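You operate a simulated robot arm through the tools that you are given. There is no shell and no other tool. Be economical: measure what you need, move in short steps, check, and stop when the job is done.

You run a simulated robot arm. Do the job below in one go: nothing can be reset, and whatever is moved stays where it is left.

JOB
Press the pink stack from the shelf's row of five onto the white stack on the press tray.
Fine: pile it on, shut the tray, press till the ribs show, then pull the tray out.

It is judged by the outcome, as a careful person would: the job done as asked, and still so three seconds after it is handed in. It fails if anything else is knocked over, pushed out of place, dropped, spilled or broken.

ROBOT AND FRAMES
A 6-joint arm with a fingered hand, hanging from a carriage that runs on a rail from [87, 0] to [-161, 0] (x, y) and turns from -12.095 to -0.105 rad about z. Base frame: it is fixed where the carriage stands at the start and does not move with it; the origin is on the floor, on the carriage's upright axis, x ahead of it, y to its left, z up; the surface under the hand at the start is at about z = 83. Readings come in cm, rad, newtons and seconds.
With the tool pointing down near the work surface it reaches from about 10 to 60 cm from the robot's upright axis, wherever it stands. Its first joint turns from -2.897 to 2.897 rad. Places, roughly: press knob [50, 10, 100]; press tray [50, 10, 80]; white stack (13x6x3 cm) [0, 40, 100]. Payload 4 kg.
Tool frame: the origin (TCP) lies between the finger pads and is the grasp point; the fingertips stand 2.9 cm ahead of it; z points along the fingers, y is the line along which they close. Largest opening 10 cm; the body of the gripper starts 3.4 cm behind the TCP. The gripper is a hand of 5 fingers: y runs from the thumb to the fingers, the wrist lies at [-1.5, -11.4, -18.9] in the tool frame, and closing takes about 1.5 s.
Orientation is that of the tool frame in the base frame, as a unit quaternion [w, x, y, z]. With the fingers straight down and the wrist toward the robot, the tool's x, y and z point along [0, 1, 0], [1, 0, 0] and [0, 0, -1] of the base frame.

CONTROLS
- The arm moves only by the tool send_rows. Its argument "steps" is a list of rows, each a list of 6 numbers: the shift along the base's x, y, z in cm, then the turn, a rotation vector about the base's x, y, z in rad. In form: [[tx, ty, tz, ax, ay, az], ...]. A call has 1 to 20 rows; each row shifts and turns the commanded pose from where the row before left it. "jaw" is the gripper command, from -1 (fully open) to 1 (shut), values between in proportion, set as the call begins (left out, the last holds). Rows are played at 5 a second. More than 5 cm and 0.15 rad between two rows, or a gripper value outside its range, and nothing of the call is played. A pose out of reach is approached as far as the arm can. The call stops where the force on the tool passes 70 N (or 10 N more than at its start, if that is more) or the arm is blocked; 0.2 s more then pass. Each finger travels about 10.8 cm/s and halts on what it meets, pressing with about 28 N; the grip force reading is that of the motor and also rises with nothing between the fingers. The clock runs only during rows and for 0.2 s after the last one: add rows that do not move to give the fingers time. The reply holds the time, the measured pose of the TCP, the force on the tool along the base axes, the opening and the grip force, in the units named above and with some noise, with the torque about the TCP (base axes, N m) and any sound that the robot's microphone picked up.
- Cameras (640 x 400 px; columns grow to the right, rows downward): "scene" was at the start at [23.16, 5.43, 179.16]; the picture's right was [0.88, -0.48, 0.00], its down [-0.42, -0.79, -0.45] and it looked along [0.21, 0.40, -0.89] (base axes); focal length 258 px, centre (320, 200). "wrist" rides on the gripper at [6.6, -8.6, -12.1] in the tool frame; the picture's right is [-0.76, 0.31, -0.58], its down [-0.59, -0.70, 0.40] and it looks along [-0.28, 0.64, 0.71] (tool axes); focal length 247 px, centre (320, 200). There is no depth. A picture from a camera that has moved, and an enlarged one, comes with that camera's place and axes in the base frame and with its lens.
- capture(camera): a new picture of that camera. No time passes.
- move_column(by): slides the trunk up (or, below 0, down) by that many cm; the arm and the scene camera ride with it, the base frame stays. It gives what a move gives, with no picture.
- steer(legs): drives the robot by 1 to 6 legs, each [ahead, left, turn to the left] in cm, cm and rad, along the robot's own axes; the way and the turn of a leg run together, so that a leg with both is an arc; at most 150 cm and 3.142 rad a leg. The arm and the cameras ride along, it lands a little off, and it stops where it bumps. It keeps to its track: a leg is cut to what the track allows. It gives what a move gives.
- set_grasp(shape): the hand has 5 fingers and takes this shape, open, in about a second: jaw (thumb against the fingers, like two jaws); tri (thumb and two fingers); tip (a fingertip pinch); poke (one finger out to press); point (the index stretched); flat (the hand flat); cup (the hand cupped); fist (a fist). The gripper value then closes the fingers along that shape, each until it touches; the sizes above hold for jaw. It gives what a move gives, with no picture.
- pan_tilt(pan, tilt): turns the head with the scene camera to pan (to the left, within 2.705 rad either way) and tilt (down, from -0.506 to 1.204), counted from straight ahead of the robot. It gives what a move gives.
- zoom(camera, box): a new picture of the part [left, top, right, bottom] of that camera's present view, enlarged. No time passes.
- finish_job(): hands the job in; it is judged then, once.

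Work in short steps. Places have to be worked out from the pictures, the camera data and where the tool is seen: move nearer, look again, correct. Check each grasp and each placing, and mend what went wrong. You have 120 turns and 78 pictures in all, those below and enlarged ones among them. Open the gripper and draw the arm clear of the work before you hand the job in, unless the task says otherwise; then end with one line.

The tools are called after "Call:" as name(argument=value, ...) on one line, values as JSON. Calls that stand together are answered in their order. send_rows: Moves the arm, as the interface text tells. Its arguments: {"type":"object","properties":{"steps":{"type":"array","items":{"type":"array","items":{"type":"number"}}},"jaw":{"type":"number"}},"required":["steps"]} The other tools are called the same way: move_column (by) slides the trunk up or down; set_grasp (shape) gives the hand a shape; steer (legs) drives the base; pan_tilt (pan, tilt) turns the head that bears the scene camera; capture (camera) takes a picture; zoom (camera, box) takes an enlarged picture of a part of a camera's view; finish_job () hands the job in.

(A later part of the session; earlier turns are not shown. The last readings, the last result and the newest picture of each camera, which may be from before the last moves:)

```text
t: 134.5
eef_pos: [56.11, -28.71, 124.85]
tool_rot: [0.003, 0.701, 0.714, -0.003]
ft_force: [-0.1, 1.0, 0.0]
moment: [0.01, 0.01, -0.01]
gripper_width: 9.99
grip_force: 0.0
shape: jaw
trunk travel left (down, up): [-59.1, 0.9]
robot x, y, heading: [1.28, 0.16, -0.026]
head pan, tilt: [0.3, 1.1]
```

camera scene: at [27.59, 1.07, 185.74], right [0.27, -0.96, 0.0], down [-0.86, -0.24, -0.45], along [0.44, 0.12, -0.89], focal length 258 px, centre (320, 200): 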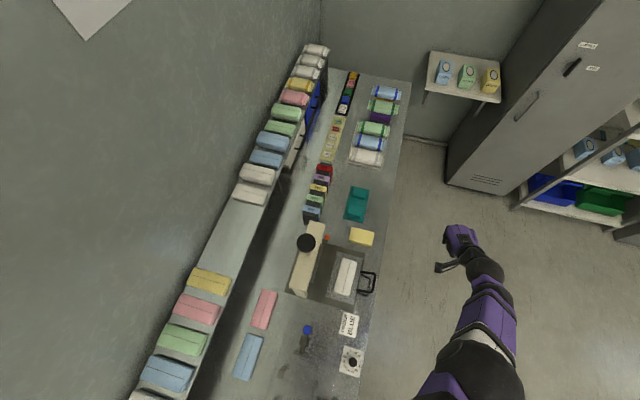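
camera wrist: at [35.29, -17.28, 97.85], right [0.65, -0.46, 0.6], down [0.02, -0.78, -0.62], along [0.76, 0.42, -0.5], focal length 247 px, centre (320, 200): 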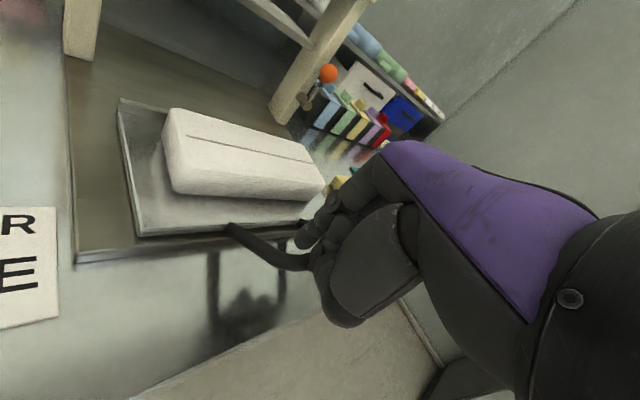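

Tracking well. Drive back to x≈-16 and sweep the hand over to the shelf side, keeping yaw 0.

Call:
steer(legs=[[-17, 0, 0]])

Call:
send_rows(steps=[[-2, 4.5, 0, 0, 0, 0], [-2, 4.5, 0, 0, 0, 0], [-2, 4.5, 0, 0, 0, 0], [-1, 4.8, 0, 0, 0, 0], [-1, 4.8, 0, 0, 0, 0], [-1, 4.8, 0, 0, 0, 0], [-1, 4.8, 0, 0, 0, 0], [-1, 4.8, 0, 0, 0, 0], [-1, 4.8, 0, 0, 0, 0], [-1, 4.8, 0, 0, 0, 0], [-1, 4.8, 0, 0, 0, 0], [-1, 4.8, 0, 0, 0, 0], [-1, 4.8, 0, 0, 0, 0], [0, 2, 0, 0, 0, 0], [0, 0, 0, 0, 0, 0]], jaw=-0.56)

Call:
capture(camera="wrist")

```text
t: 135.9
eef_pos: [39.19, -28.62, 124.85]
tool_rot: [0.002, 0.7, 0.714, -0.004]
ft_force: [0.0, -0.1, 0.3]
moment: [-0.01, 0.03, 0.01]
gripper_width: 10.0
grip_force: 0.0
shape: jaw
trunk travel left (down, up): [-59.1, 0.9]
robot x, y, heading: [-15.75, -0.0, -0.028]
head pan, tilt: [0.3, 1.1]
```

```text
t: 139.1
eef_pos: [24.67, 34.1, 123.83]
tool_rot: [0.002, 0.7, 0.714, -0.004]
ft_force: [0.4, -0.2, 0.3]
moment: [0.0, -0.02, -0.04]
gripper_width: 7.83
grip_force: 0.2
shape: jaw
out of reach, approached as far as the arm can: row 1, 2, 3, 4, 9, 11, 13, 14
trunk travel left (down, up): [-59.1, 0.9]
robot x, y, heading: [-15.65, 0.12, -0.031]
head pan, tilt: [0.3, 1.1]
```

```text
22 pictures are left
camera wrist: at [16.08, 40.73, 135.99], right [0.32, -0.75, 0.58], down [-0.69, -0.61, -0.39], along [0.64, -0.28, -0.71], focal length 247 px, centre (320, 200)
```

wrist: 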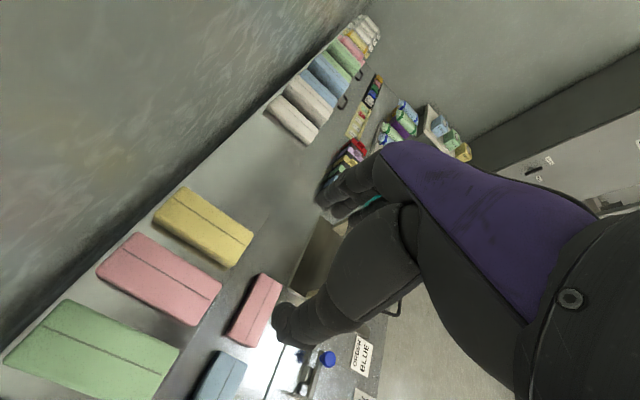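

Pink centre refined: ≈(23.3, 40, top ≈98.5–100). I descend to z≈112, moving to y≈37 with a 0.15 rad lean away from the wall, and look again.

Call:
send_rows(steps=[[-0.4, 1, -3, 0.05, 0, 0], [-0.4, 1, -3, 0.05, 0, 0], [-0.4, 0.6, -3, 0.05, 0, 0], [0, 0, -3, 0, 0, 0], [0, 0, 0, 0, 0, 0]])

Call:
capture(camera="wrist")

Call:
pan_tilt(pan=0.8, tilt=1.1)

Call:
capture(camera="scene")

```text
t: 140.3
eef_pos: [18.84, 33.83, 122.81]
tool_rot: [-0.051, 0.698, 0.712, 0.05]
ft_force: [-0.2, -0.4, 0.3]
moment: [-0.02, 0.01, 0.02]
gripper_width: 7.81
grip_force: 0.0
shape: jaw
out of reach, approached as far as the arm can: row 1, 2, 3, 4
trunk travel left (down, up): [-59.1, 0.9]
robot x, y, heading: [-15.49, 0.12, -0.028]
head pan, tilt: [0.3, 1.1]
```

```text
21 pictures are left
camera wrist: at [10.31, 38.61, 135.76], right [0.32, -0.82, 0.46], down [-0.69, -0.54, -0.48], along [0.64, -0.17, -0.75], focal length 247 px, centre (320, 200)
```

wrist: 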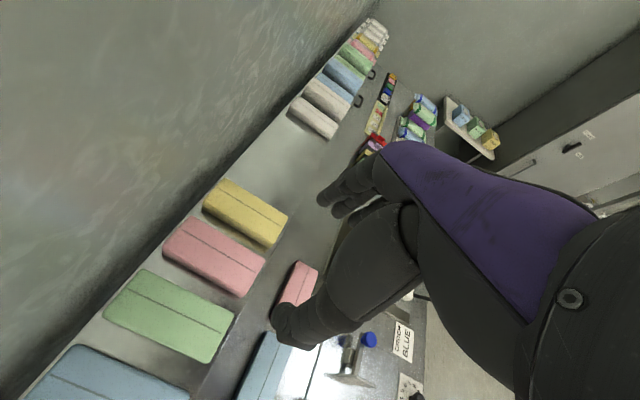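

```text
t: 141.3
eef_pos: [18.78, 33.91, 122.8]
tool_rot: [-0.05, 0.699, 0.712, 0.048]
ft_force: [0.0, -0.4, 0.5]
moment: [-0.03, 0.05, 0.02]
gripper_width: 7.81
grip_force: 0.1
shape: jaw
trunk travel left (down, up): [-59.1, 0.9]
robot x, y, heading: [-15.54, -0.13, -0.024]
head pan, tilt: [0.799, 1.1]
```

```text
20 pictures are left
camera scene: at [9.08, 3.78, 185.74], right [0.7, -0.72, 0.0], down [-0.64, -0.62, -0.45], along [0.33, 0.32, -0.89], focal length 258 px, centre (320, 200)
```

scene: 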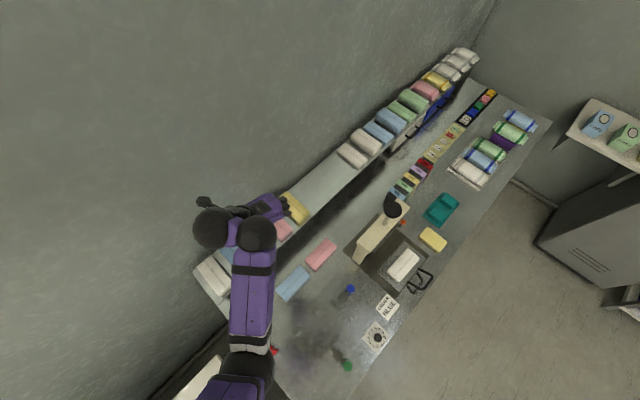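

Low reach fails with negative relative yaw; positive relative yaw is the workable side. So I'll grasp with yaw ≈180° (camera away from the wall). First rotate +z here in stages, un-tilting and lowering to ~113.

Call:
send_rows(steps=[[2, -1, 0, -0.05, 0, 0.14], [2, -1, 0, -0.05, 0, 0.14], [2, -1, 0, -0.05, 0, 0.14], [1, -1, 0, 0, 0, 0.14], [1, -1, 0, 0, 0, 0.14], [0, 0, 0, 0, 0, 0.14], [0, 0, 0, 0, 0, 0.14], [0, 0, 0, 0, 0, 0]])

```text
t: 143.1
eef_pos: [28.67, 31.34, 125.5]
tool_rot: [0.0, 0.432, 0.902, -0.014]
ft_force: [-0.3, 0.0, 0.2]
moment: [0.01, 0.0, -0.01]
gripper_width: 7.83
grip_force: 0.0
shape: jaw
out of reach, approached as far as the arm can: row 1, 4, 5, 6, 7
trunk travel left (down, up): [-59.1, 0.9]
robot x, y, heading: [-15.58, -0.05, -0.024]
head pan, tilt: [0.799, 1.1]
```

Rotated to 39°. Continue the turn and lowering.

Call:
send_rows(steps=[[0, 0, -2, 0, 0, 0.14], [0, 0, -2, 0, 0, 0.14], [0, 0, -2, 0, 0, 0.14], [0, 0, 0, 0, 0, 0.14], [0, 0, 0, 0, 0, 0.14], [0, 0, 0, 0, 0, 0.14], [0, 0, 0, 0, 0, 0]])

```text
t: 143.7
eef_pos: [28.92, 30.41, 124.58]
tool_rot: [-0.006, 0.384, 0.923, -0.019]
ft_force: [14.2, 6.8, -28.4]
moment: [-0.44, -1.44, -0.6]
gripper_width: 7.81
grip_force: 0.0
shape: jaw
out of reach, approached as far as the arm can: row 1, 2
trunk travel left (down, up): [-59.1, 0.9]
robot x, y, heading: [-15.66, -0.16, -0.023]
head pan, tilt: [0.799, 1.1]
stopped in row 2: the force on the tool passed its limit at 291 N (the readings are from after the stop); the commanded pose is now the measured one
```

Commanded pose is reset. Lower straight down first, then rotate.

Call:
send_rows(steps=[[0, 0, -2, 0, 0, -0.05], [0, 0, -3, 0, 0, 0], [0, 0, -3, 0, 0, 0], [0, 0, -3, 0, 0, 0], [0, 0, 0, 0, 0, 0]])

```text
t: 144.9
eef_pos: [32.51, 28.14, 123.72]
tool_rot: [0.035, 0.434, 0.899, -0.043]
ft_force: [0.0, -0.1, -0.2]
moment: [-0.03, 0.03, 0.0]
gripper_width: 7.83
grip_force: 0.0
shape: jaw
out of reach, approached as far as the arm can: row 1, 2, 3, 4
trunk travel left (down, up): [-59.1, 0.9]
robot x, y, heading: [-15.66, 0.15, -0.027]
head pan, tilt: [0.799, 1.1]
```

No descent in this arm branch. Last time it entered the low branch with the fingers tilted outward at r≈57; I repeat that: tilt outward 0.25, extend, descend.

Call:
send_rows(steps=[[1, 0.5, 2, 0.06, -0.11, 0], [1, 0.5, 2, 0.06, -0.11, 0], [0, 0, 0, 0, 0, 0], [0, 0, -2, 0, 0, 0], [0, 0, -3, 0, 0, 0], [0, 0, -3, 0, 0, 0], [0, 0, -3, 0, 0, 0], [0, 0, 0, 0, 0, 0]])

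```text
t: 146.7
eef_pos: [35.34, 28.91, 116.31]
tool_rot: [0.093, 0.443, 0.891, 0.028]
ft_force: [-0.2, -0.2, 0.7]
moment: [0.04, -0.01, 0.0]
gripper_width: 7.81
grip_force: 0.1
shape: jaw
out of reach, approached as far as the arm can: row 1
trunk travel left (down, up): [-59.1, 0.9]
robot x, y, heading: [-15.47, -0.37, -0.03]
head pan, tilt: [0.799, 1.1]
```

It works. Continue down a bit and level while turning yaw positively.

Call:
send_rows(steps=[[0, 0, -3, 0, 0, 0], [0, 0, -2, 0.03, 0.06, 0], [0, 0, 0, 0.0, 0.06, 0], [0, 0, 0, 0.0, 0.06, 0], [0, 0, 0, 0, 0, 0.12], [0, 0, 0, 0, 0, 0.12], [0, 0, 0, 0, 0, 0.12], [0, 0, 0, 0, 0, 0.12], [0, 0, 0, 0, 0, 0.12], [0, 0, 0, 0, 0, 0.12], [0, 0, 0, 0, 0, 0.12], [0, 0, 0, 0, 0, 0]])

```text
t: 149.3
eef_pos: [35.03, 28.84, 111.13]
tool_rot: [0.006, 0.04, 0.999, 0.005]
ft_force: [0.2, -0.1, -0.6]
moment: [0.01, -0.02, -0.01]
gripper_width: 7.83
grip_force: 0.2
shape: jaw
trunk travel left (down, up): [-59.1, 0.9]
robot x, y, heading: [-15.64, 0.0, -0.031]
head pan, tilt: [0.799, 1.1]
```

Now level with yaw 85° at z 111. Pull the arm in radially to r≈41 and raise slightly.

Call:
send_rows(steps=[[-3, -1.7, 1, 0, 0, 0.05], [-3, -1.7, 1, 0, 0, 0.05], [-3, -1.7, 1, 0, 0, 0.05], [-3, -1.7, 1, 0, 0, 0.05], [-3, -1.7, 1, 0, 0, 0.05], [0, 0, 0, 0, 0, 0.05], [0, 0, 0, 0, 0, 0]])

```text
t: 150.9
eef_pos: [25.2, 25.74, 107.2]
tool_rot: [0.004, -0.109, 0.994, 0.004]
ft_force: [0.1, 0.6, -0.3]
moment: [-0.01, 0.01, 0.03]
gripper_width: 7.82
grip_force: 0.1
shape: jaw
out of reach, approached as far as the arm can: row 2, 3, 4, 5
trunk travel left (down, up): [-59.1, 0.9]
robot x, y, heading: [-15.63, 0.08, -0.026]
head pan, tilt: [0.799, 1.1]
```

The low posture at r≈58 is roomy. I test whether yaw 0 is reachable in it: extend back out and turn the tool negatively.

Call:
send_rows(steps=[[3.3, 1, 0, 0, 0, -0.12], [3.3, 1, 0, 0, 0, -0.12], [3.3, 1, 0, 0, 0, -0.12], [0, 0, 0, 0, 0, -0.12], [0, 0, 0, 0, 0, -0.12], [0, 0, 0, 0, 0, -0.12], [0, 0, 0, 0, 0, -0.12], [0, 0, 0, 0, 0, -0.12], [0, 0, 0, 0, 0, -0.12], [0, 0, 0, 0, 0, -0.12], [0, 0, 0, 0, 0, -0.12], [0, 0, 0, 0, 0, 0]])

```text
t: 153.5
eef_pos: [35.07, 28.5, 107.54]
tool_rot: [0.007, 0.525, 0.851, 0.001]
ft_force: [-0.5, -0.2, 0.4]
moment: [0.02, 0.0, -0.03]
gripper_width: 7.81
grip_force: 0.2
shape: jaw
trunk travel left (down, up): [-59.1, 0.9]
robot x, y, heading: [-15.48, 0.16, -0.03]
head pan, tilt: [0.799, 1.1]
```

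Yaw 27° fine at z 107. Continue to 0°.

Call:
send_rows(steps=[[0, 0, 0, 0, 0, -0.12], [0, 0, 0, 0, 0, -0.12], [0, 0, 0, 0, 0, -0.12], [0, 0, 0, 0, 0, -0.1], [0, 0, 0, 0, 0, 0]])

```text
t: 154.7
eef_pos: [34.94, 28.55, 107.43]
tool_rot: [0.007, 0.705, 0.709, -0.001]
ft_force: [-0.2, 0.2, 0.1]
moment: [0.01, 0.0, -0.02]
gripper_width: 7.83
grip_force: 0.0
shape: jaw
trunk travel left (down, up): [-59.1, 0.9]
robot x, y, heading: [-15.61, -0.02, -0.023]
head pan, tilt: [0.799, 1.1]
```

Yaw 0 works in the low posture. Drive back 10 and move toward the pink stack at z≈107 with a slight lean.

Call:
steer(legs=[[-10, 0, 0]])

Call:
send_rows(steps=[[-0.5, 3, 0.5, 0.05, 0, 0], [-0.5, 3, 0.5, 0.05, 0, 0], [0, 2, 0, 0.05, 0, 0], [0, 0, 0, 0, 0, 0]])

Call:
capture(camera="wrist")

```text
t: 155.8
eef_pos: [25.09, 28.67, 107.53]
tool_rot: [0.007, 0.705, 0.71, 0.0]
ft_force: [-0.4, -0.3, 0.2]
moment: [-0.02, 0.01, -0.01]
gripper_width: 7.83
grip_force: 0.1
shape: jaw
trunk travel left (down, up): [-59.1, 0.9]
robot x, y, heading: [-25.35, -0.41, -0.026]
head pan, tilt: [0.799, 1.1]
```

```text
t: 156.8
eef_pos: [23.89, 36.46, 108.58]
tool_rot: [-0.046, 0.703, 0.708, 0.053]
ft_force: [0.6, -0.6, 0.1]
moment: [0.06, 0.0, -0.02]
gripper_width: 7.81
grip_force: 0.1
shape: jaw
trunk travel left (down, up): [-59.1, 0.9]
robot x, y, heading: [-25.54, -0.16, -0.027]
head pan, tilt: [0.799, 1.1]
```

```text
19 pictures are left
camera wrist: at [15.41, 41.35, 121.47], right [0.31, -0.83, 0.47], down [-0.7, -0.53, -0.48], along [0.65, -0.18, -0.74], focal length 247 px, centre (320, 200)
```

wrist: 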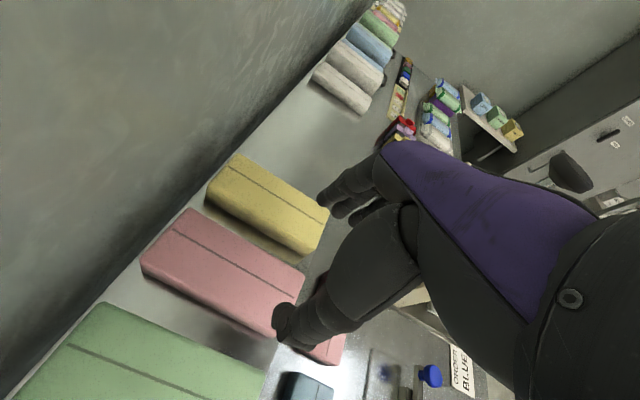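

Closer estimate: pink centre ≈(22.6, 40.7), top ≈99.7, so I shift x -1.2, y +2 and go down to z≈103.5, then check finger alignment with the gaps.

Call:
send_rows(steps=[[-1.2, 1, 0, 0, 0, 0], [0, 1, 0, 0, 0, 0], [0, 0, -2.5, 0, 0, 0], [0, 0, -2, 0, 0, 0], [0, 0, 0, 0, 0, 0]])

Call:
capture(camera="wrist")

Call:
capture(camera="scene")

```text
t: 158.0
eef_pos: [22.83, 38.45, 104.09]
tool_rot: [-0.046, 0.703, 0.707, 0.052]
ft_force: [-0.2, 0.2, 0.7]
moment: [0.03, 0.01, 0.02]
gripper_width: 7.85
grip_force: 0.1
shape: jaw
trunk travel left (down, up): [-59.1, 0.9]
robot x, y, heading: [-25.82, 0.24, -0.029]
head pan, tilt: [0.799, 1.1]
```

```text
18 pictures are left
camera wrist: at [14.22, 43.31, 116.93], right [0.31, -0.83, 0.47], down [-0.7, -0.53, -0.48], along [0.65, -0.18, -0.74], focal length 247 px, centre (320, 200)
```

wrist: 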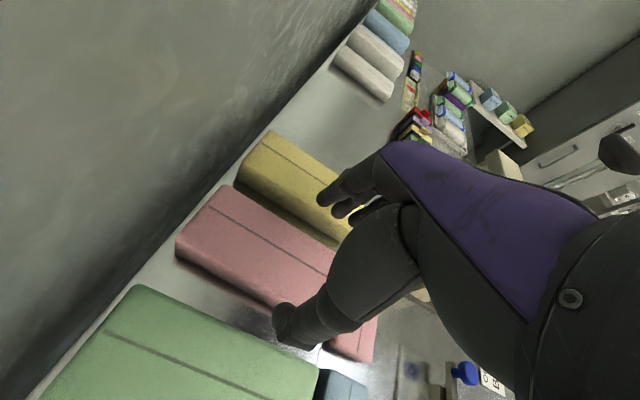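

```text
17 pictures are left
camera scene: at [-0.85, 3.78, 185.74], right [0.7, -0.72, 0.0], down [-0.64, -0.62, -0.45], along [0.33, 0.32, -0.89], focal length 258 px, centre (320, 200)
```

scene: 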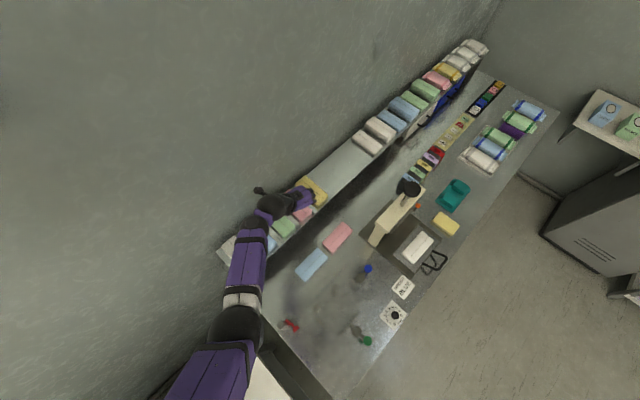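

Clearance to the yellow stack looks tight; I narrow the opening to 6.8 cm and shift x -0.3, then zoom.

Call:
send_rows(steps=[[-0.3, 0, 0, 0, 0, 0], [0, 0, -1.5, 0, 0, 0], [0, 0, 0, 0, 0, 0]], jaw=-0.36)

Call:
zoom(camera="wrist", box=[200, 130, 420, 360])

```text
t: 158.8
eef_pos: [22.49, 38.36, 102.43]
tool_rot: [-0.046, 0.702, 0.708, 0.053]
ft_force: [0.3, -0.3, 0.1]
moment: [0.0, -0.01, -0.01]
gripper_width: 6.82
grip_force: 0.0
shape: jaw
trunk travel left (down, up): [-59.1, 0.9]
robot x, y, heading: [-25.55, -0.3, -0.027]
head pan, tilt: [0.799, 1.1]
```

```text
1.74 times, centred on (310, 245) of wrist
camera zoom: at [13.96, 43.31, 115.37], right [0.31, -0.83, 0.47], down [-0.7, -0.53, -0.48], along [0.65, -0.18, -0.74], focal length 430 px, centre (337, 122)
```

zoom: 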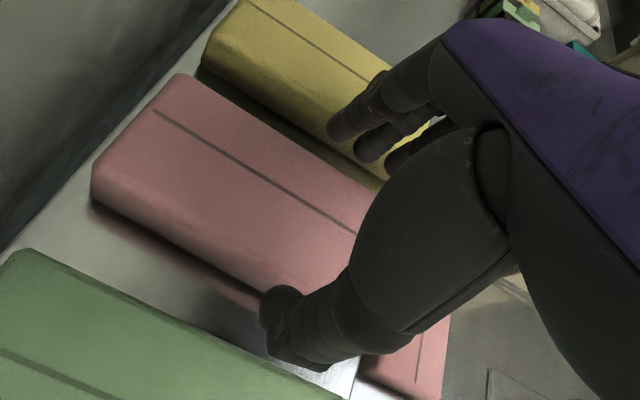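

Fingers straddle the pink stack, both in their gaps. Descend 1.8 slowly.

Call:
send_rows(steps=[[0, 0, -0.6, 0, 0, 0], [0, 0, -0.6, 0, 0, 0], [0, 0, -0.6, 0, 0, 0], [0, 0, 0, 0, 0, 0]])

```text
t: 159.8
eef_pos: [22.6, 38.49, 100.67]
tool_rot: [-0.046, 0.703, 0.708, 0.054]
ft_force: [-0.2, -0.5, 0.1]
moment: [0.0, 0.0, 0.0]
gripper_width: 6.82
grip_force: 0.0
shape: jaw
trunk travel left (down, up): [-59.1, 0.9]
robot x, y, heading: [-25.35, -0.01, -0.023]
head pan, tilt: [0.799, 1.1]
```

No contact so far. Lower a bit more, then close.

Call:
send_rows(steps=[[0, 0, -0.5, 0, 0, 0], [0, 0, -0.3, 0, 0, 0], [0, 0, 0, 0, 0, 0]])

Call:
send_rows(steps=[[0, 0, 0, 0, 0, 0], [0, 0, 0, 0, 0, 0], [0, 0, 0, 0, 0, 0], [0, 0, 0, 0, 0, 0], [0, 0, 0, 0, 0, 0], [0, 0, 0, 0, 0, 0], [0, 0, 0, 0, 0, 0], [0, 0, 0, 0, 0, 0]], jaw=1)

```text
t: 160.6
eef_pos: [22.63, 38.53, 99.88]
tool_rot: [-0.046, 0.703, 0.708, 0.053]
ft_force: [0.8, 0.0, 0.5]
moment: [0.01, 0.02, 0.0]
gripper_width: 6.82
grip_force: 0.1
shape: jaw
trunk travel left (down, up): [-59.1, 0.9]
robot x, y, heading: [-25.69, 0.51, -0.025]
head pan, tilt: [0.799, 1.1]
```

```text
t: 162.4
eef_pos: [22.67, 38.46, 99.82]
tool_rot: [-0.045, 0.703, 0.708, 0.052]
ft_force: [-0.5, 0.4, 0.0]
moment: [-0.02, -0.03, 0.02]
gripper_width: 5.51
grip_force: 28.0
shape: jaw
trunk travel left (down, up): [-59.1, 0.9]
robot x, y, heading: [-25.62, 0.0, -0.028]
head pan, tilt: [0.799, 1.1]
```

Gripped at 5.5 cm, 28 N. Lift 6 cm gently.

Call:
send_rows(steps=[[0, 0, 1, 0, 0, 0], [0, 0, 1, 0, 0, 0], [0, 0, 2, 0, 0, 0], [0, 0, 2, 0, 0, 0], [0, 0, 0, 0, 0, 0]])

Call:
capture(camera="wrist")

```text
t: 163.6
eef_pos: [22.66, 38.49, 105.84]
tool_rot: [-0.046, 0.703, 0.708, 0.052]
ft_force: [0.6, 0.1, -0.3]
moment: [-0.05, -0.02, 0.01]
gripper_width: 5.49
grip_force: 28.3
shape: jaw
trunk travel left (down, up): [-59.1, 0.9]
robot x, y, heading: [-25.36, -0.09, -0.024]
head pan, tilt: [0.799, 1.1]
```

```text
15 pictures are left
camera wrist: at [14.04, 43.37, 118.78], right [0.31, -0.83, 0.47], down [-0.7, -0.53, -0.48], along [0.65, -0.18, -0.74], focal length 247 px, centre (320, 200)
```

wrist: 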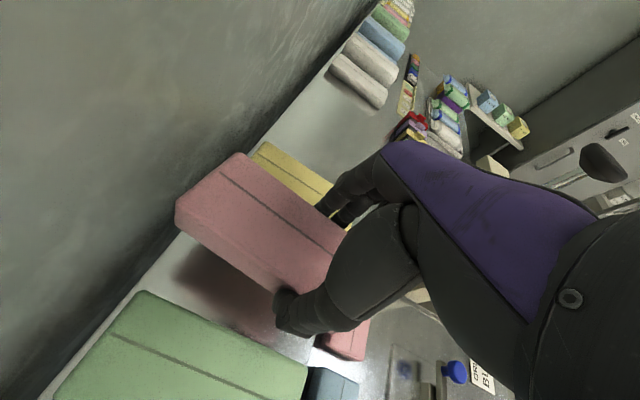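

Pink is lifted cleanly and level. I raise to ~112 and swing it out over the table, turning yaw toward 90° as it goes.

Call:
send_rows(steps=[[0, -0.5, 3, 0, 0, 0], [0, -0.5, 3, 0, 0, 0], [0.85, -3.4, 0, 0, 0, 0.125], [0.85, -3.4, 0, 0, 0, 0.125], [0.85, -3.4, 0, 0, 0, 0.125], [0.85, -3.4, 0, 0, 0, 0.125], [0.85, -3.4, 0, 0, 0, 0.125], [0.85, -3.4, 0, 0, 0, 0.125]])

```text
t: 165.4
eef_pos: [27.7, 17.16, 111.84]
tool_rot: [-0.064, 0.396, 0.916, 0.033]
ft_force: [-0.3, -0.2, 0.5]
moment: [-0.06, 0.0, -0.04]
gripper_width: 5.48
grip_force: 27.4
shape: jaw
trunk travel left (down, up): [-59.1, 0.9]
robot x, y, heading: [-25.42, 0.26, -0.027]
head pan, tilt: [0.799, 1.1]
```

Tracking exactly. Continue the second half.

Call:
send_rows(steps=[[0.85, -3.4, 0, 0, 0, 0.125], [0.85, -3.4, 0, 0, 0, 0.125], [0.85, -3.4, 0, 0, 0, 0.125], [0.85, -3.4, 0, 0, 0, 0.125], [0.85, -3.4, 0, 0, 0, 0.12], [0.85, -3.4, 0, 0, 0, 0.06], [0, 0, 0, 0, 0, 0]])

```text
t: 167.0
eef_pos: [27.11, -1.55, 114.46]
tool_rot: [-0.068, 0.067, 0.995, 0.009]
ft_force: [0.2, 0.0, 0.0]
moment: [0.0, 0.01, 0.01]
gripper_width: 5.5
grip_force: 28.6
shape: jaw
out of reach, approached as far as the arm can: row 4, 5, 6
trunk travel left (down, up): [-59.1, 0.9]
robot x, y, heading: [-25.32, -0.21, -0.035]
head pan, tilt: [0.799, 1.1]
```

Yaw ≈82°, stack held. Drive ahead 22 to bring it over the tray, at height well above the beam and in front of it.

Call:
steer(legs=[[22, 0, 0]])

Call:
send_rows(steps=[[-2, -0.5, -1, 0, 0, 0], [-2, -0.5, -1, 0, 0, 0], [-2, -0.3, -1, 0, 0, 0.05], [0, 0, 0, 0, 0, 0]])

Call:
capture(camera="wrist")

```text
t: 168.7
eef_pos: [49.09, -1.69, 114.27]
tool_rot: [-0.067, 0.07, 0.995, 0.009]
ft_force: [0.0, 0.2, 0.4]
moment: [-0.01, -0.01, -0.03]
gripper_width: 5.5
grip_force: 27.7
shape: jaw
trunk travel left (down, up): [-59.1, 0.9]
robot x, y, heading: [-3.69, -0.04, -0.029]
head pan, tilt: [0.799, 1.1]
```

```text
t: 169.7
eef_pos: [44.69, -3.36, 110.34]
tool_rot: [-0.069, 0.044, 0.997, 0.008]
ft_force: [-0.8, -0.4, -0.4]
moment: [0.01, -0.01, 0.03]
gripper_width: 5.51
grip_force: 27.9
shape: jaw
out of reach, approached as far as the arm can: row 2, 3
trunk travel left (down, up): [-59.1, 0.9]
robot x, y, heading: [-3.55, -0.11, -0.028]
head pan, tilt: [0.799, 1.1]
```

```text
14 pictures are left
camera wrist: at [39.21, -11.49, 123.24], right [0.85, 0.23, 0.47], down [0.47, -0.74, -0.48], along [0.24, 0.63, -0.74], focal length 247 px, centre (320, 200)
```

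wrist: 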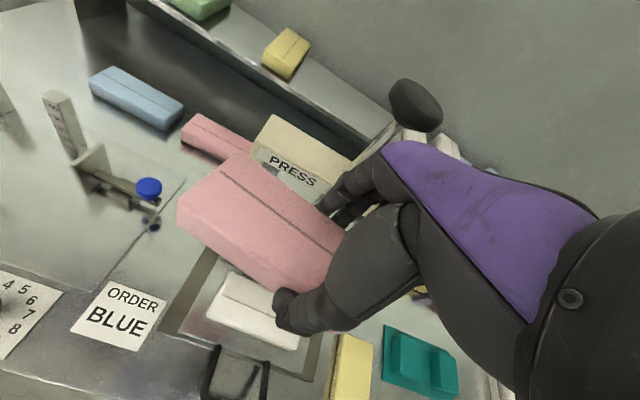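

Pink centre now ≈(42.6, -3.0); white centre ≈(47.9, -3.4). Shift +5.2 x, -0.3 y, yaw +0.06, then lower with the trunk by 10.

Call:
send_rows(steps=[[2.6, -0.1, 0, 0, 0, 0.03], [2.6, -0.1, 0, 0, 0, 0.03], [0, 0, 0, 0, 0, 0]])

Call:
move_column(by=-10)

Call:
capture(camera="wrist")

```text
t: 170.5
eef_pos: [46.2, -2.36, 111.83]
tool_rot: [-0.066, 0.016, 0.998, 0.003]
ft_force: [0.5, -0.4, -0.8]
moment: [0.01, 0.0, 0.01]
gripper_width: 5.5
grip_force: 28.4
shape: jaw
out of reach, approached as far as the arm can: row 1, 2
trunk travel left (down, up): [-59.1, 0.9]
robot x, y, heading: [-3.61, 0.23, -0.027]
head pan, tilt: [0.799, 1.1]
```

```text
t: 171.8
eef_pos: [46.18, -2.11, 101.89]
tool_rot: [-0.066, 0.015, 0.998, 0.004]
ft_force: [0.3, 0.0, 0.7]
moment: [0.0, -0.03, 0.0]
gripper_width: 5.49
grip_force: 28.5
shape: jaw
trunk travel left (down, up): [-49.1, 10.9]
robot x, y, heading: [-3.4, -0.08, -0.025]
head pan, tilt: [0.799, 1.1]
```

```text
13 pictures are left
camera wrist: at [41.2, -10.63, 114.78], right [0.84, 0.28, 0.47], down [0.51, -0.72, -0.48], along [0.21, 0.64, -0.74], focal length 247 px, centre (320, 200)
```

wrist: 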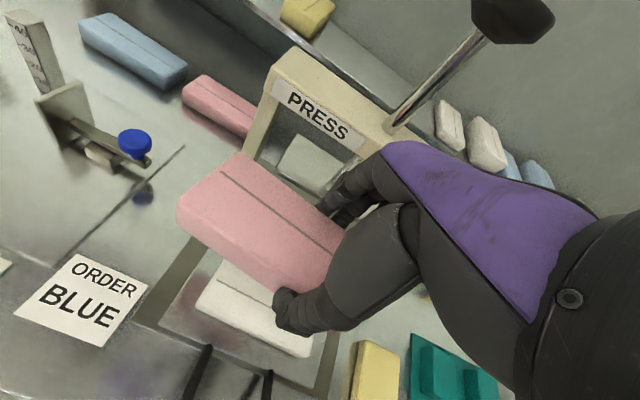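

Slightly over-reached (x short 3.8, y +1.3). Drive 6 ahead and pull back by rows to settle on the commanded spot.

Call:
steer(legs=[[6, 0, 0]])

Call:
send_rows(steps=[[-2, 0, 0, 0, 0, 0], [-2, 0, 0, 0, 0, 0], [-2, 0, 0, 0, 0, 0], [0, 0, 0, 0, 0, 0]])

```text
t: 172.8
eef_pos: [52.35, -2.24, 101.83]
tool_rot: [-0.066, 0.015, 0.998, 0.002]
ft_force: [0.5, 0.1, -0.1]
moment: [0.01, -0.02, 0.0]
gripper_width: 5.49
grip_force: 28.4
shape: jaw
trunk travel left (down, up): [-49.1, 10.9]
robot x, y, heading: [2.65, 0.05, -0.029]
head pan, tilt: [0.799, 1.1]
```

```text
t: 173.8
eef_pos: [49.79, -3.47, 99.76]
tool_rot: [-0.068, 0.016, 0.998, 0.004]
ft_force: [0.3, 0.1, 0.2]
moment: [-0.05, 0.01, -0.02]
gripper_width: 5.48
grip_force: 28.3
shape: jaw
out of reach, approached as far as the arm can: row 1, 2, 3
trunk travel left (down, up): [-49.1, 10.9]
robot x, y, heading: [2.64, -0.18, -0.028]
head pan, tilt: [0.799, 1.1]
```

On target (49.8, -3.5, 99.8). Lower the trunk 6 and look.

Call:
move_column(by=-6)

Call:
capture(camera="wrist")

```text
t: 174.8
eef_pos: [49.8, -3.46, 93.81]
tool_rot: [-0.068, 0.015, 0.998, 0.005]
ft_force: [-0.4, 1.0, 0.0]
moment: [0.0, 0.02, 0.02]
gripper_width: 5.49
grip_force: 28.0
shape: jaw
trunk travel left (down, up): [-43.1, 16.9]
robot x, y, heading: [2.5, -0.1, -0.026]
head pan, tilt: [0.799, 1.1]
```

```text
12 pictures are left
camera wrist: at [44.8, -11.87, 106.68], right [0.84, 0.28, 0.47], down [0.51, -0.72, -0.48], along [0.2, 0.64, -0.74], focal length 247 px, centre (320, 200)
```

wrist: 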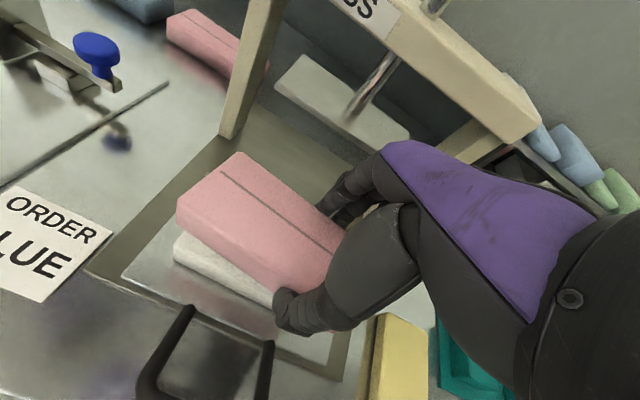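

Well aligned (corner offsets ≲0.4 cm). Lower until contact.

Call:
move_column(by=-1.6)

Call:
move_column(by=-0.6)

```text
t: 175.4
eef_pos: [49.78, -3.4, 92.17]
tool_rot: [-0.068, 0.015, 0.998, 0.004]
ft_force: [0.7, 0.7, -0.6]
moment: [-0.01, 0.0, 0.0]
gripper_width: 5.49
grip_force: 28.3
shape: jaw
trunk travel left (down, up): [-41.5, 18.5]
robot x, y, heading: [2.79, 0.15, -0.029]
head pan, tilt: [0.799, 1.1]
```

```text
t: 176.0
eef_pos: [49.81, -3.43, 91.44]
tool_rot: [-0.068, 0.015, 0.998, 0.005]
ft_force: [-0.4, 0.2, 0.3]
moment: [0.0, 0.02, -0.01]
gripper_width: 5.48
grip_force: 28.2
shape: jaw
trunk travel left (down, up): [-40.9, 19.1]
robot x, y, heading: [2.33, 0.03, -0.027]
head pan, tilt: [0.799, 1.1]
```

Call:
move_column(by=-0.6)

Call:
move_column(by=-0.5)

```text
t: 176.5
eef_pos: [49.84, -3.45, 90.98]
tool_rot: [-0.067, 0.015, 0.998, 0.005]
ft_force: [-0.5, 0.0, -0.3]
moment: [-0.01, -0.01, 0.01]
gripper_width: 5.5
grip_force: 28.2
shape: jaw
trunk travel left (down, up): [-40.3, 19.7]
robot x, y, heading: [2.65, 0.07, -0.029]
head pan, tilt: [0.799, 1.1]
```

```text
t: 177.1
eef_pos: [49.96, -3.49, 90.65]
tool_rot: [-0.067, 0.015, 0.998, 0.006]
ft_force: [-6.9, -0.1, 29.7]
moment: [0.14, 0.19, 0.2]
gripper_width: 5.57
grip_force: 28.2
shape: jaw
trunk travel left (down, up): [-39.8, 20.2]
robot x, y, heading: [2.56, 0.15, -0.026]
head pan, tilt: [0.799, 1.1]
```

Contact (30 N): pink rests on white. Ease 0.3 up, open, and lift the hand off.

Call:
move_column(by=0.3)

Call:
send_rows(steps=[[0, 0, 0, 0, 0, 0], [0, 0, 0, 0, 0, 0], [0, 0, 0, 0, 0, 0], [0, 0, 0, 0, 0, 0], [0, 0, 0, 0, 0, 0]], jaw=-0.6)

Call:
move_column(by=10)

Call:
capture(camera="wrist")

```text
t: 177.6
eef_pos: [49.81, -3.45, 90.83]
tool_rot: [-0.067, 0.016, 0.998, 0.005]
ft_force: [0.9, 0.4, 11.8]
moment: [0.1, 0.03, 0.1]
gripper_width: 5.53
grip_force: 27.6
shape: jaw
trunk travel left (down, up): [-40.1, 19.9]
robot x, y, heading: [2.83, -0.32, -0.025]
head pan, tilt: [0.799, 1.1]
```

```text
t: 178.8
eef_pos: [49.79, -3.57, 90.8]
tool_rot: [-0.068, 0.016, 0.998, 0.005]
ft_force: [-0.4, -0.3, -0.4]
moment: [0.01, -0.02, 0.0]
gripper_width: 7.96
grip_force: 0.1
shape: jaw
trunk travel left (down, up): [-40.1, 19.9]
robot x, y, heading: [2.74, 0.27, -0.025]
head pan, tilt: [0.799, 1.1]
```

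```text
t: 180.1
eef_pos: [49.77, -3.39, 100.7]
tool_rot: [-0.069, 0.015, 0.998, 0.004]
ft_force: [-0.2, 0.3, 0.5]
moment: [-0.02, 0.0, 0.02]
gripper_width: 7.98
grip_force: 0.0
shape: jaw
trunk travel left (down, up): [-50.1, 9.9]
robot x, y, heading: [2.84, 0.15, -0.023]
head pan, tilt: [0.799, 1.1]
```

```text
11 pictures are left
camera wrist: at [44.79, -11.87, 113.67], right [0.84, 0.28, 0.47], down [0.51, -0.72, -0.48], along [0.2, 0.64, -0.74], focal length 247 px, centre (320, 200)
```

wrist: 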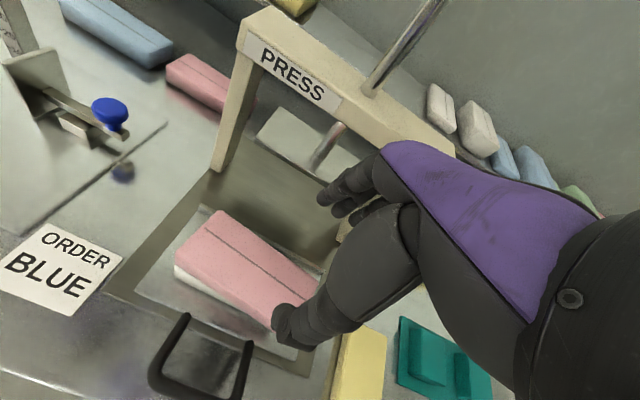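

Pink sits squarely on the white stack. Next shut the tray: poke shape, go in front of the crossbar (y≈-13) with yaw ≈54°, level.

Call:
set_grasp(shape="poke")

Call:
send_rows(steps=[[-0.4, -2.5, 0.5, 0, -0.07, -0.12], [-0.4, -2.5, 0, 0, -0.07, -0.12], [-0.4, -2.5, 0, 0, 0, -0.12], [0, -2.5, 0, 0, 0, -0.12], [0, -2.6, 0, 0, 0, -0.12], [0, 0, 0, 0, 0, 0]])

```text
t: 181.0
eef_pos: [49.91, -3.45, 100.85]
tool_rot: [-0.068, 0.016, 0.998, 0.005]
ft_force: [0.1, 0.1, 0.3]
moment: [-0.02, -0.01, 0.0]
gripper_width: 0.0
grip_force: 0.0
shape: poke
trunk travel left (down, up): [-50.1, 9.9]
robot x, y, heading: [2.8, -0.25, -0.027]
head pan, tilt: [0.799, 1.1]
```

```text
t: 182.4
eef_pos: [50.97, -16.78, 99.56]
tool_rot: [0.006, 0.31, 0.951, 0.013]
ft_force: [0.0, -0.4, 0.3]
moment: [-0.04, 0.01, -0.01]
gripper_width: 0.0
grip_force: 0.0
shape: poke
out of reach, approached as far as the arm can: row 1, 2
trunk travel left (down, up): [-50.1, 9.9]
robot x, y, heading: [3.05, -0.22, -0.03]
head pan, tilt: [0.799, 1.1]
```

In front of the bar. Shift x -2.6 and lower 11 with the trunk, then check the view.

Call:
send_rows(steps=[[-1.3, 0, 0, 0, 0, 0], [-1.3, 0, 0, 0, 0, 0], [0, 0, 0, 0, 0, 0]])

Call:
move_column(by=-10)

Call:
capture(camera="wrist")

```text
t: 183.2
eef_pos: [48.91, -16.94, 98.75]
tool_rot: [0.005, 0.311, 0.95, 0.013]
ft_force: [-0.6, -0.2, -0.2]
moment: [-0.02, -0.03, -0.03]
gripper_width: 0.0
grip_force: 0.1
shape: poke
out of reach, approached as far as the arm can: row 2
trunk travel left (down, up): [-50.1, 9.9]
robot x, y, heading: [2.67, -0.05, -0.028]
head pan, tilt: [0.799, 1.1]
```

```text
t: 184.6
eef_pos: [48.77, -16.84, 88.84]
tool_rot: [0.005, 0.31, 0.951, 0.012]
ft_force: [-0.7, -0.2, 0.9]
moment: [0.01, -0.04, 0.03]
gripper_width: 0.01
grip_force: 0.1
shape: poke
trunk travel left (down, up): [-40.1, 19.9]
robot x, y, heading: [2.76, -0.01, -0.03]
head pan, tilt: [0.799, 1.1]
```

```text
10 pictures are left
camera wrist: at [38.41, -20.16, 100.7], right [0.78, -0.21, 0.59], down [0.07, -0.91, -0.42], along [0.62, 0.37, -0.69], focal length 247 px, centre (320, 200)
```

wrist: 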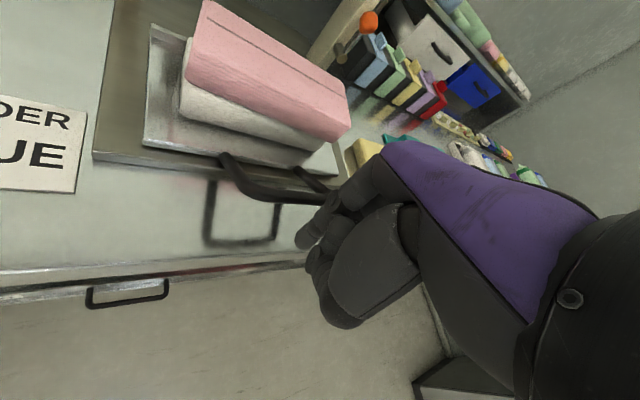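

Finger is in front of the bar. Push the tray in gently: 12 cm first.

Call:
send_rows(steps=[[0, 1, 0, 0, 0, 0], [0, 1, 0, 0, 0, 0], [0, 1, 0, 0, 0, 0], [0, 1, 0, 0, 0, 0], [0, 1, 0, 0, 0, 0], [0, 1, 0, 0, 0, 0], [0, 1, 0, 0, 0, 0], [0, 1, 0, 0, 0, 0], [0, 1, 0, 0, 0, 0], [0, 1, 0, 0, 0, 0], [0, 1, 0, 0, 0, 0], [0, 1, 0, 0, 0, 0]])

Call:
capture(camera="wrist")

```text
t: 187.2
eef_pos: [49.04, -4.98, 88.4]
tool_rot: [0.005, 0.308, 0.951, 0.014]
ft_force: [-1.3, -0.9, -0.1]
moment: [0.01, -0.03, -0.01]
gripper_width: 0.01
grip_force: 0.0
shape: poke
out of reach, approached as far as the arm can: row 2
trunk travel left (down, up): [-40.1, 19.9]
robot x, y, heading: [2.92, 0.23, -0.032]
head pan, tilt: [0.799, 1.1]
```

```text
9 pictures are left
camera wrist: at [38.62, -8.2, 100.39], right [0.78, -0.21, 0.59], down [0.07, -0.91, -0.42], along [0.62, 0.37, -0.69], focal length 247 px, centre (320, 200)
```

wrist: 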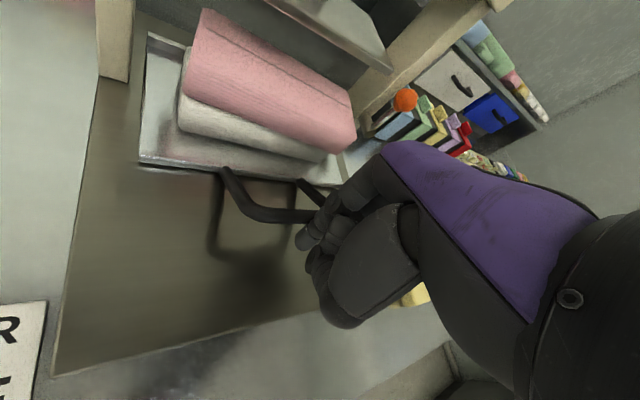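

The tray slides in, pile intact. Continue until the stop.

Call:
send_rows(steps=[[0, 1, 0, 0, 0, 0], [0, 1, 0, 0, 0, 0], [0, 1, 0, 0, 0, 0], [0, 0.6, 0, 0, 0, 0], [0, 0.5, 0, 0, 0, 0], [0, 0, 0, 0, 0, 0]])

```text
t: 188.6
eef_pos: [49.26, -1.12, 88.45]
tool_rot: [0.007, 0.309, 0.951, 0.013]
ft_force: [0.6, -8.5, 3.9]
moment: [-0.03, -0.03, -0.01]
gripper_width: 0.02
grip_force: 0.0
shape: poke
trunk travel left (down, up): [-40.1, 19.9]
robot x, y, heading: [3.13, 0.2, -0.029]
head pan, tilt: [0.799, 1.1]
```

8.5 N resistance: at the stop. One more small push to confirm, then look.

Call:
send_rows(steps=[[0, 0.5, 0, 0, 0, 0], [0, 0, 0, 0, 0, 0]])

Call:
capture(camera="wrist")

```text
t: 189.2
eef_pos: [49.33, -0.8, 88.42]
tool_rot: [0.008, 0.311, 0.95, 0.011]
ft_force: [1.2, -19.7, 7.6]
moment: [-0.08, -0.02, 0.03]
gripper_width: 0.0
grip_force: 0.0
shape: poke
trunk travel left (down, up): [-40.1, 19.9]
robot x, y, heading: [2.49, -0.38, -0.03]
head pan, tilt: [0.799, 1.1]
```

```text
8 pictures are left
camera wrist: at [38.76, -4.03, 100.46], right [0.78, -0.21, 0.59], down [0.07, -0.91, -0.41], along [0.62, 0.36, -0.69], focal length 247 px, centre (320, 200)
```

wrist: 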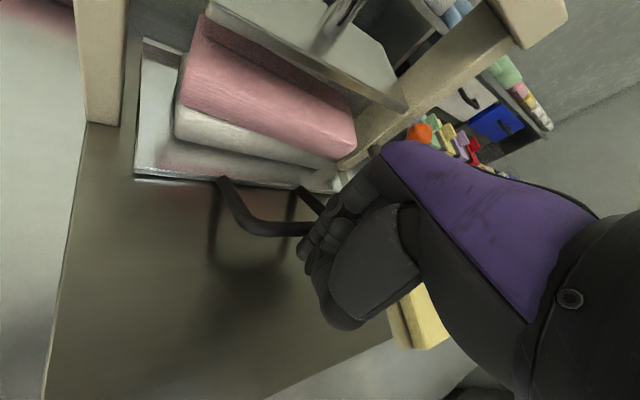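

Tray is shut (20 N stop), pile under the platen. Now for the knob: back off, raise, retreat the carriage to x≈-11 and lift the hand above knob height.

Call:
send_rows(steps=[[0, -1, 0, 0, 0, 0], [0, -2, 0, 0, 0, 0], [0, -2, 0, 0, 0, 0]])

Call:
move_column(by=19)

Call:
steer(legs=[[-14, 0, 0]])

Call:
send_rows(steps=[[3, 0, 1, 0, 0, -0.08], [3, 0, 2, 0, 0, -0.08], [3, 0, 2, 0, 0, -0.08], [3, 0, 2, 0, 0, -0.08], [1, 0, 3, 0, 0, -0.08], [0, 0, 3, 0, 0, 0], [0, 0, 2, 0, 0, 0], [0, 0, 0, 0, 0, 0]])

```text
t: 190.0
eef_pos: [49.03, -5.23, 88.5]
tool_rot: [0.006, 0.309, 0.951, 0.014]
ft_force: [-0.3, 0.6, 0.6]
moment: [-0.03, -0.04, 0.01]
gripper_width: 0.0
grip_force: 0.1
shape: poke
trunk travel left (down, up): [-40.1, 19.9]
robot x, y, heading: [2.51, -0.01, -0.029]
head pan, tilt: [0.799, 1.1]
```

```text
t: 192.0
eef_pos: [49.08, -5.3, 107.46]
tool_rot: [0.005, 0.309, 0.951, 0.013]
ft_force: [-0.3, 0.7, -0.7]
moment: [0.02, 0.04, -0.01]
gripper_width: 0.0
grip_force: 0.0
shape: poke
trunk travel left (down, up): [-59.1, 0.9]
robot x, y, heading: [2.43, 0.09, -0.032]
head pan, tilt: [0.799, 1.1]
```

```text
t: 193.4
eef_pos: [34.99, -5.47, 107.5]
tool_rot: [0.006, 0.31, 0.951, 0.012]
ft_force: [1.2, -0.6, 0.6]
moment: [0.01, 0.01, -0.02]
gripper_width: 0.0
grip_force: 0.1
shape: poke
trunk travel left (down, up): [-59.1, 0.9]
robot x, y, heading: [-11.35, -0.15, -0.029]
head pan, tilt: [0.799, 1.1]
```

```text
t: 195.2
eef_pos: [47.95, -5.2, 122.61]
tool_rot: [0.008, 0.492, 0.87, 0.011]
ft_force: [-0.2, -0.1, 0.1]
moment: [0.03, -0.02, 0.0]
gripper_width: 0.0
grip_force: 0.1
shape: poke
trunk travel left (down, up): [-59.1, 0.9]
robot x, y, heading: [-11.44, -0.01, -0.029]
head pan, tilt: [0.799, 1.1]
```

Hand at z 122.6, above the knob. Move over it and look.

Call:
send_rows(steps=[[0.3, 4, 0, 0, 0, 0], [0.3, 4, 0, 0, 0, 0], [0.3, 4, 0, 0, 0, 0], [0, 3.9, 0, 0, 0, 0], [0, 0, 0, 0, 0, 0]])

Call:
capture(camera="wrist")

```text
t: 196.4
eef_pos: [48.99, 10.7, 122.46]
tool_rot: [0.007, 0.492, 0.871, 0.013]
ft_force: [0.5, 0.1, -0.8]
moment: [-0.02, 0.03, -0.01]
gripper_width: 0.02
grip_force: 0.0
shape: poke
trunk travel left (down, up): [-59.1, 0.9]
robot x, y, heading: [-11.45, 0.11, -0.028]
head pan, tilt: [0.799, 1.1]
```

```text
7 pictures are left
camera wrist: at [38.07, 11.78, 134.42], right [0.64, -0.5, 0.59], down [-0.29, -0.86, -0.42], along [0.71, 0.1, -0.69], focal length 247 px, centre (320, 200)
```

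wrist: 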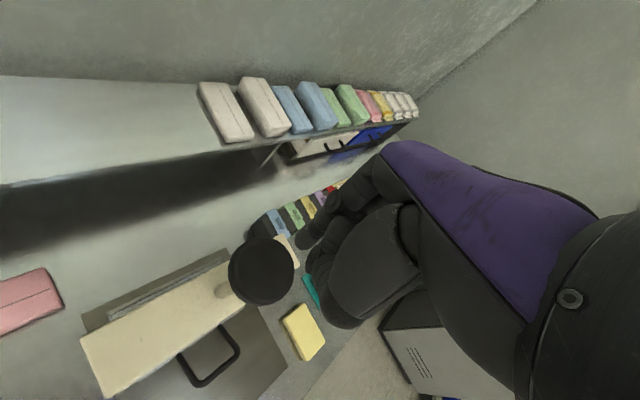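

Knob centre ≈(48.1, 11.2), fingertip ≈(48.6, 11.3). Adjust x -0.5 and press down in small rows.

Call:
send_rows(steps=[[-0.5, 0, -2, 0, 0, 0], [0, 0, -2, 0, 0, 0], [0, 0, -1, 0, 0, 0], [0, 0, -1, 0, 0, 0], [0, 0, -0.7, 0, 0, 0], [0, 0, -0.7, 0, 0, 0], [0, 0, 0, 0, 0, 0]])

```text
t: 198.0
eef_pos: [48.51, 10.51, 115.26]
tool_rot: [0.008, 0.492, 0.871, 0.012]
ft_force: [1.5, -1.3, 3.8]
moment: [-0.04, -0.05, -0.02]
gripper_width: 0.0
grip_force: 0.1
shape: poke
trunk travel left (down, up): [-59.1, 0.9]
robot x, y, heading: [-11.47, -0.19, -0.031]
head pan, tilt: [0.799, 1.1]
```

Light contact (≈4 N) at tip z 112.4. Keep pressing.

Call:
send_rows(steps=[[0, 0, -0.7, 0, 0, 0], [0, 0, -0.7, 0, 0, 0], [0, 0, -0.7, 0, 0, 0], [0, 0, -0.7, 0, 0, 0], [0, 0, -0.7, 0, 0, 0], [0, 0, 0, 0, 0, 0]])

```text
t: 198.8
eef_pos: [49.49, 10.91, 114.94]
tool_rot: [0.023, 0.49, 0.871, 0.024]
ft_force: [-3.1, 1.8, 29.2]
moment: [-0.23, 0.05, -0.05]
gripper_width: 0.0
grip_force: 0.1
shape: poke
trunk travel left (down, up): [-59.1, 0.9]
robot x, y, heading: [-11.54, 0.01, -0.026]
head pan, tilt: [0.799, 1.1]
stopped in row 3: the force on the tool passed its limit at 75 N (the readings are from after the stop); the commanded pose is now the measured one
```

Stopped at 75 N with almost no travel: either stiff or locked by the orange lever. I look at the press as it stands.

Call:
pan_tilt(pan=0.25, tilt=0.95)

Call:
zoom(camera="wrist", box=[60, 180, 340, 400])

```text
t: 199.7
eef_pos: [49.66, 11.02, 114.8]
tool_rot: [0.022, 0.491, 0.87, 0.024]
ft_force: [0.4, 4.9, 34.8]
moment: [-0.2, -0.18, 0.01]
gripper_width: 0.01
grip_force: 0.0
shape: poke
trunk travel left (down, up): [-59.1, 0.9]
robot x, y, heading: [-11.36, -0.14, -0.026]
head pan, tilt: [0.25, 0.949]
```

```text
1.82 times, centred on (200, 290) of wrist
camera zoom: at [38.34, 11.95, 126.34], right [0.62, -0.5, 0.61], down [-0.27, -0.86, -0.43], along [0.74, 0.1, -0.67], focal length 449 px, centre (538, 36)
```

zoom: 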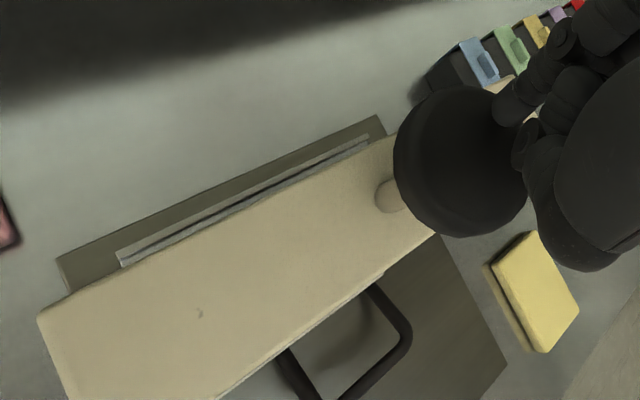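

The knob seems to have moved down (≈4 cm) and now resists: the platen should be on the pile. I check the scene view.

Call:
zoom(camera="scene", box=[240, 180, 440, 340])

```text
2.50 times, centred on (340, 260) of scene
camera zoom: at [15.98, 0.98, 186.84], right [0.22, -0.98, 0.0], down [-0.79, -0.18, -0.58], along [0.57, 0.13, -0.81], focal length 644 px, centre (270, 50)
```

zoom: 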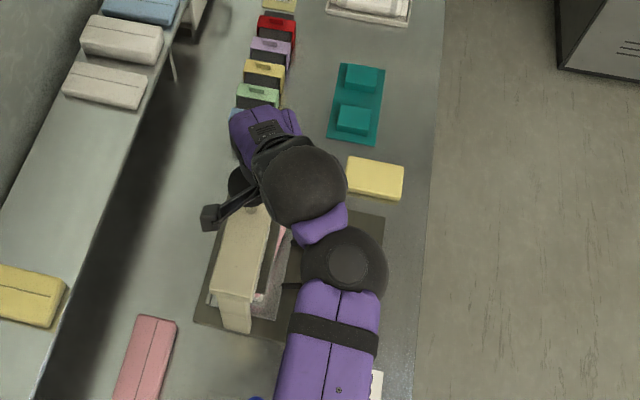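

View blocked by the arm. The finger slid toward the knob's +x edge; I lift 1.5, recentre (x -1.9, y -0.5), level, and press again.

Call:
send_rows(steps=[[0, 0, 1.5, 0, 0, 0], [-1.9, -0.5, 0, -0.02, 0.04, 0], [0, 0, 0, 0, 0, 0], [0, 0, -0.5, 0, 0, 0], [0, 0, -0.5, 0, 0, 0], [0, 0, -0.5, 0, 0, 0], [0, 0, -0.5, 0, 0, 0], [0, 0, 0, 0, 0, 0]])

```text
t: 201.5
eef_pos: [47.78, 10.73, 114.63]
tool_rot: [0.014, 0.49, 0.872, 0.008]
ft_force: [-13.1, 10.5, 60.2]
moment: [0.12, 0.3, -0.02]
gripper_width: 0.01
grip_force: 0.1
shape: poke
trunk travel left (down, up): [-59.1, 0.9]
robot x, y, heading: [-11.33, -0.09, -0.028]
head pan, tilt: [0.25, 0.949]
```

60 N now; evidence (knob lowered ≈3.7 cm at little force, then stiff) says the platen is on the pile. Keep increasing the force gradually and hold.

Call:
send_rows(steps=[[0, 0, -0.15, 0, 0, 0], [0, 0, 0, 0, 0, 0], [0, 0, 0, 0, 0, 0], [0, 0, 0, 0, 0, 0], [0, 0, 0, 0, 0, 0]])

Call:
send_rows(steps=[[0, 0, -0.2, 0, 0, 0], [0, 0, 0, 0, 0, 0], [0, 0, -0.2, 0, 0, 0], [0, 0, 0, 0, 0, 0], [0, 0, 0, 0, 0, 0]])

```text
t: 202.7
eef_pos: [48.11, 10.55, 114.61]
tool_rot: [0.015, 0.49, 0.871, 0.009]
ft_force: [-6.9, 7.5, 61.0]
moment: [-0.01, 0.12, -0.02]
gripper_width: 0.01
grip_force: 0.1
shape: poke
trunk travel left (down, up): [-59.1, 0.9]
robot x, y, heading: [-11.18, 0.1, -0.03]
head pan, tilt: [0.25, 0.949]
```

```text
t: 203.2
eef_pos: [48.29, 10.37, 114.85]
tool_rot: [0.02, 0.489, 0.872, 0.012]
ft_force: [-3.0, 1.0, 27.7]
moment: [-0.35, -0.01, -0.03]
gripper_width: 0.0
grip_force: 0.0
shape: poke
trunk travel left (down, up): [-59.1, 0.9]
robot x, y, heading: [-11.19, 0.48, -0.029]
head pan, tilt: [0.25, 0.949]
stopped in row 2: the force on the tool passed its limit at 73 N (the readings are from after the stop); the commanded pose is now the measured one
```

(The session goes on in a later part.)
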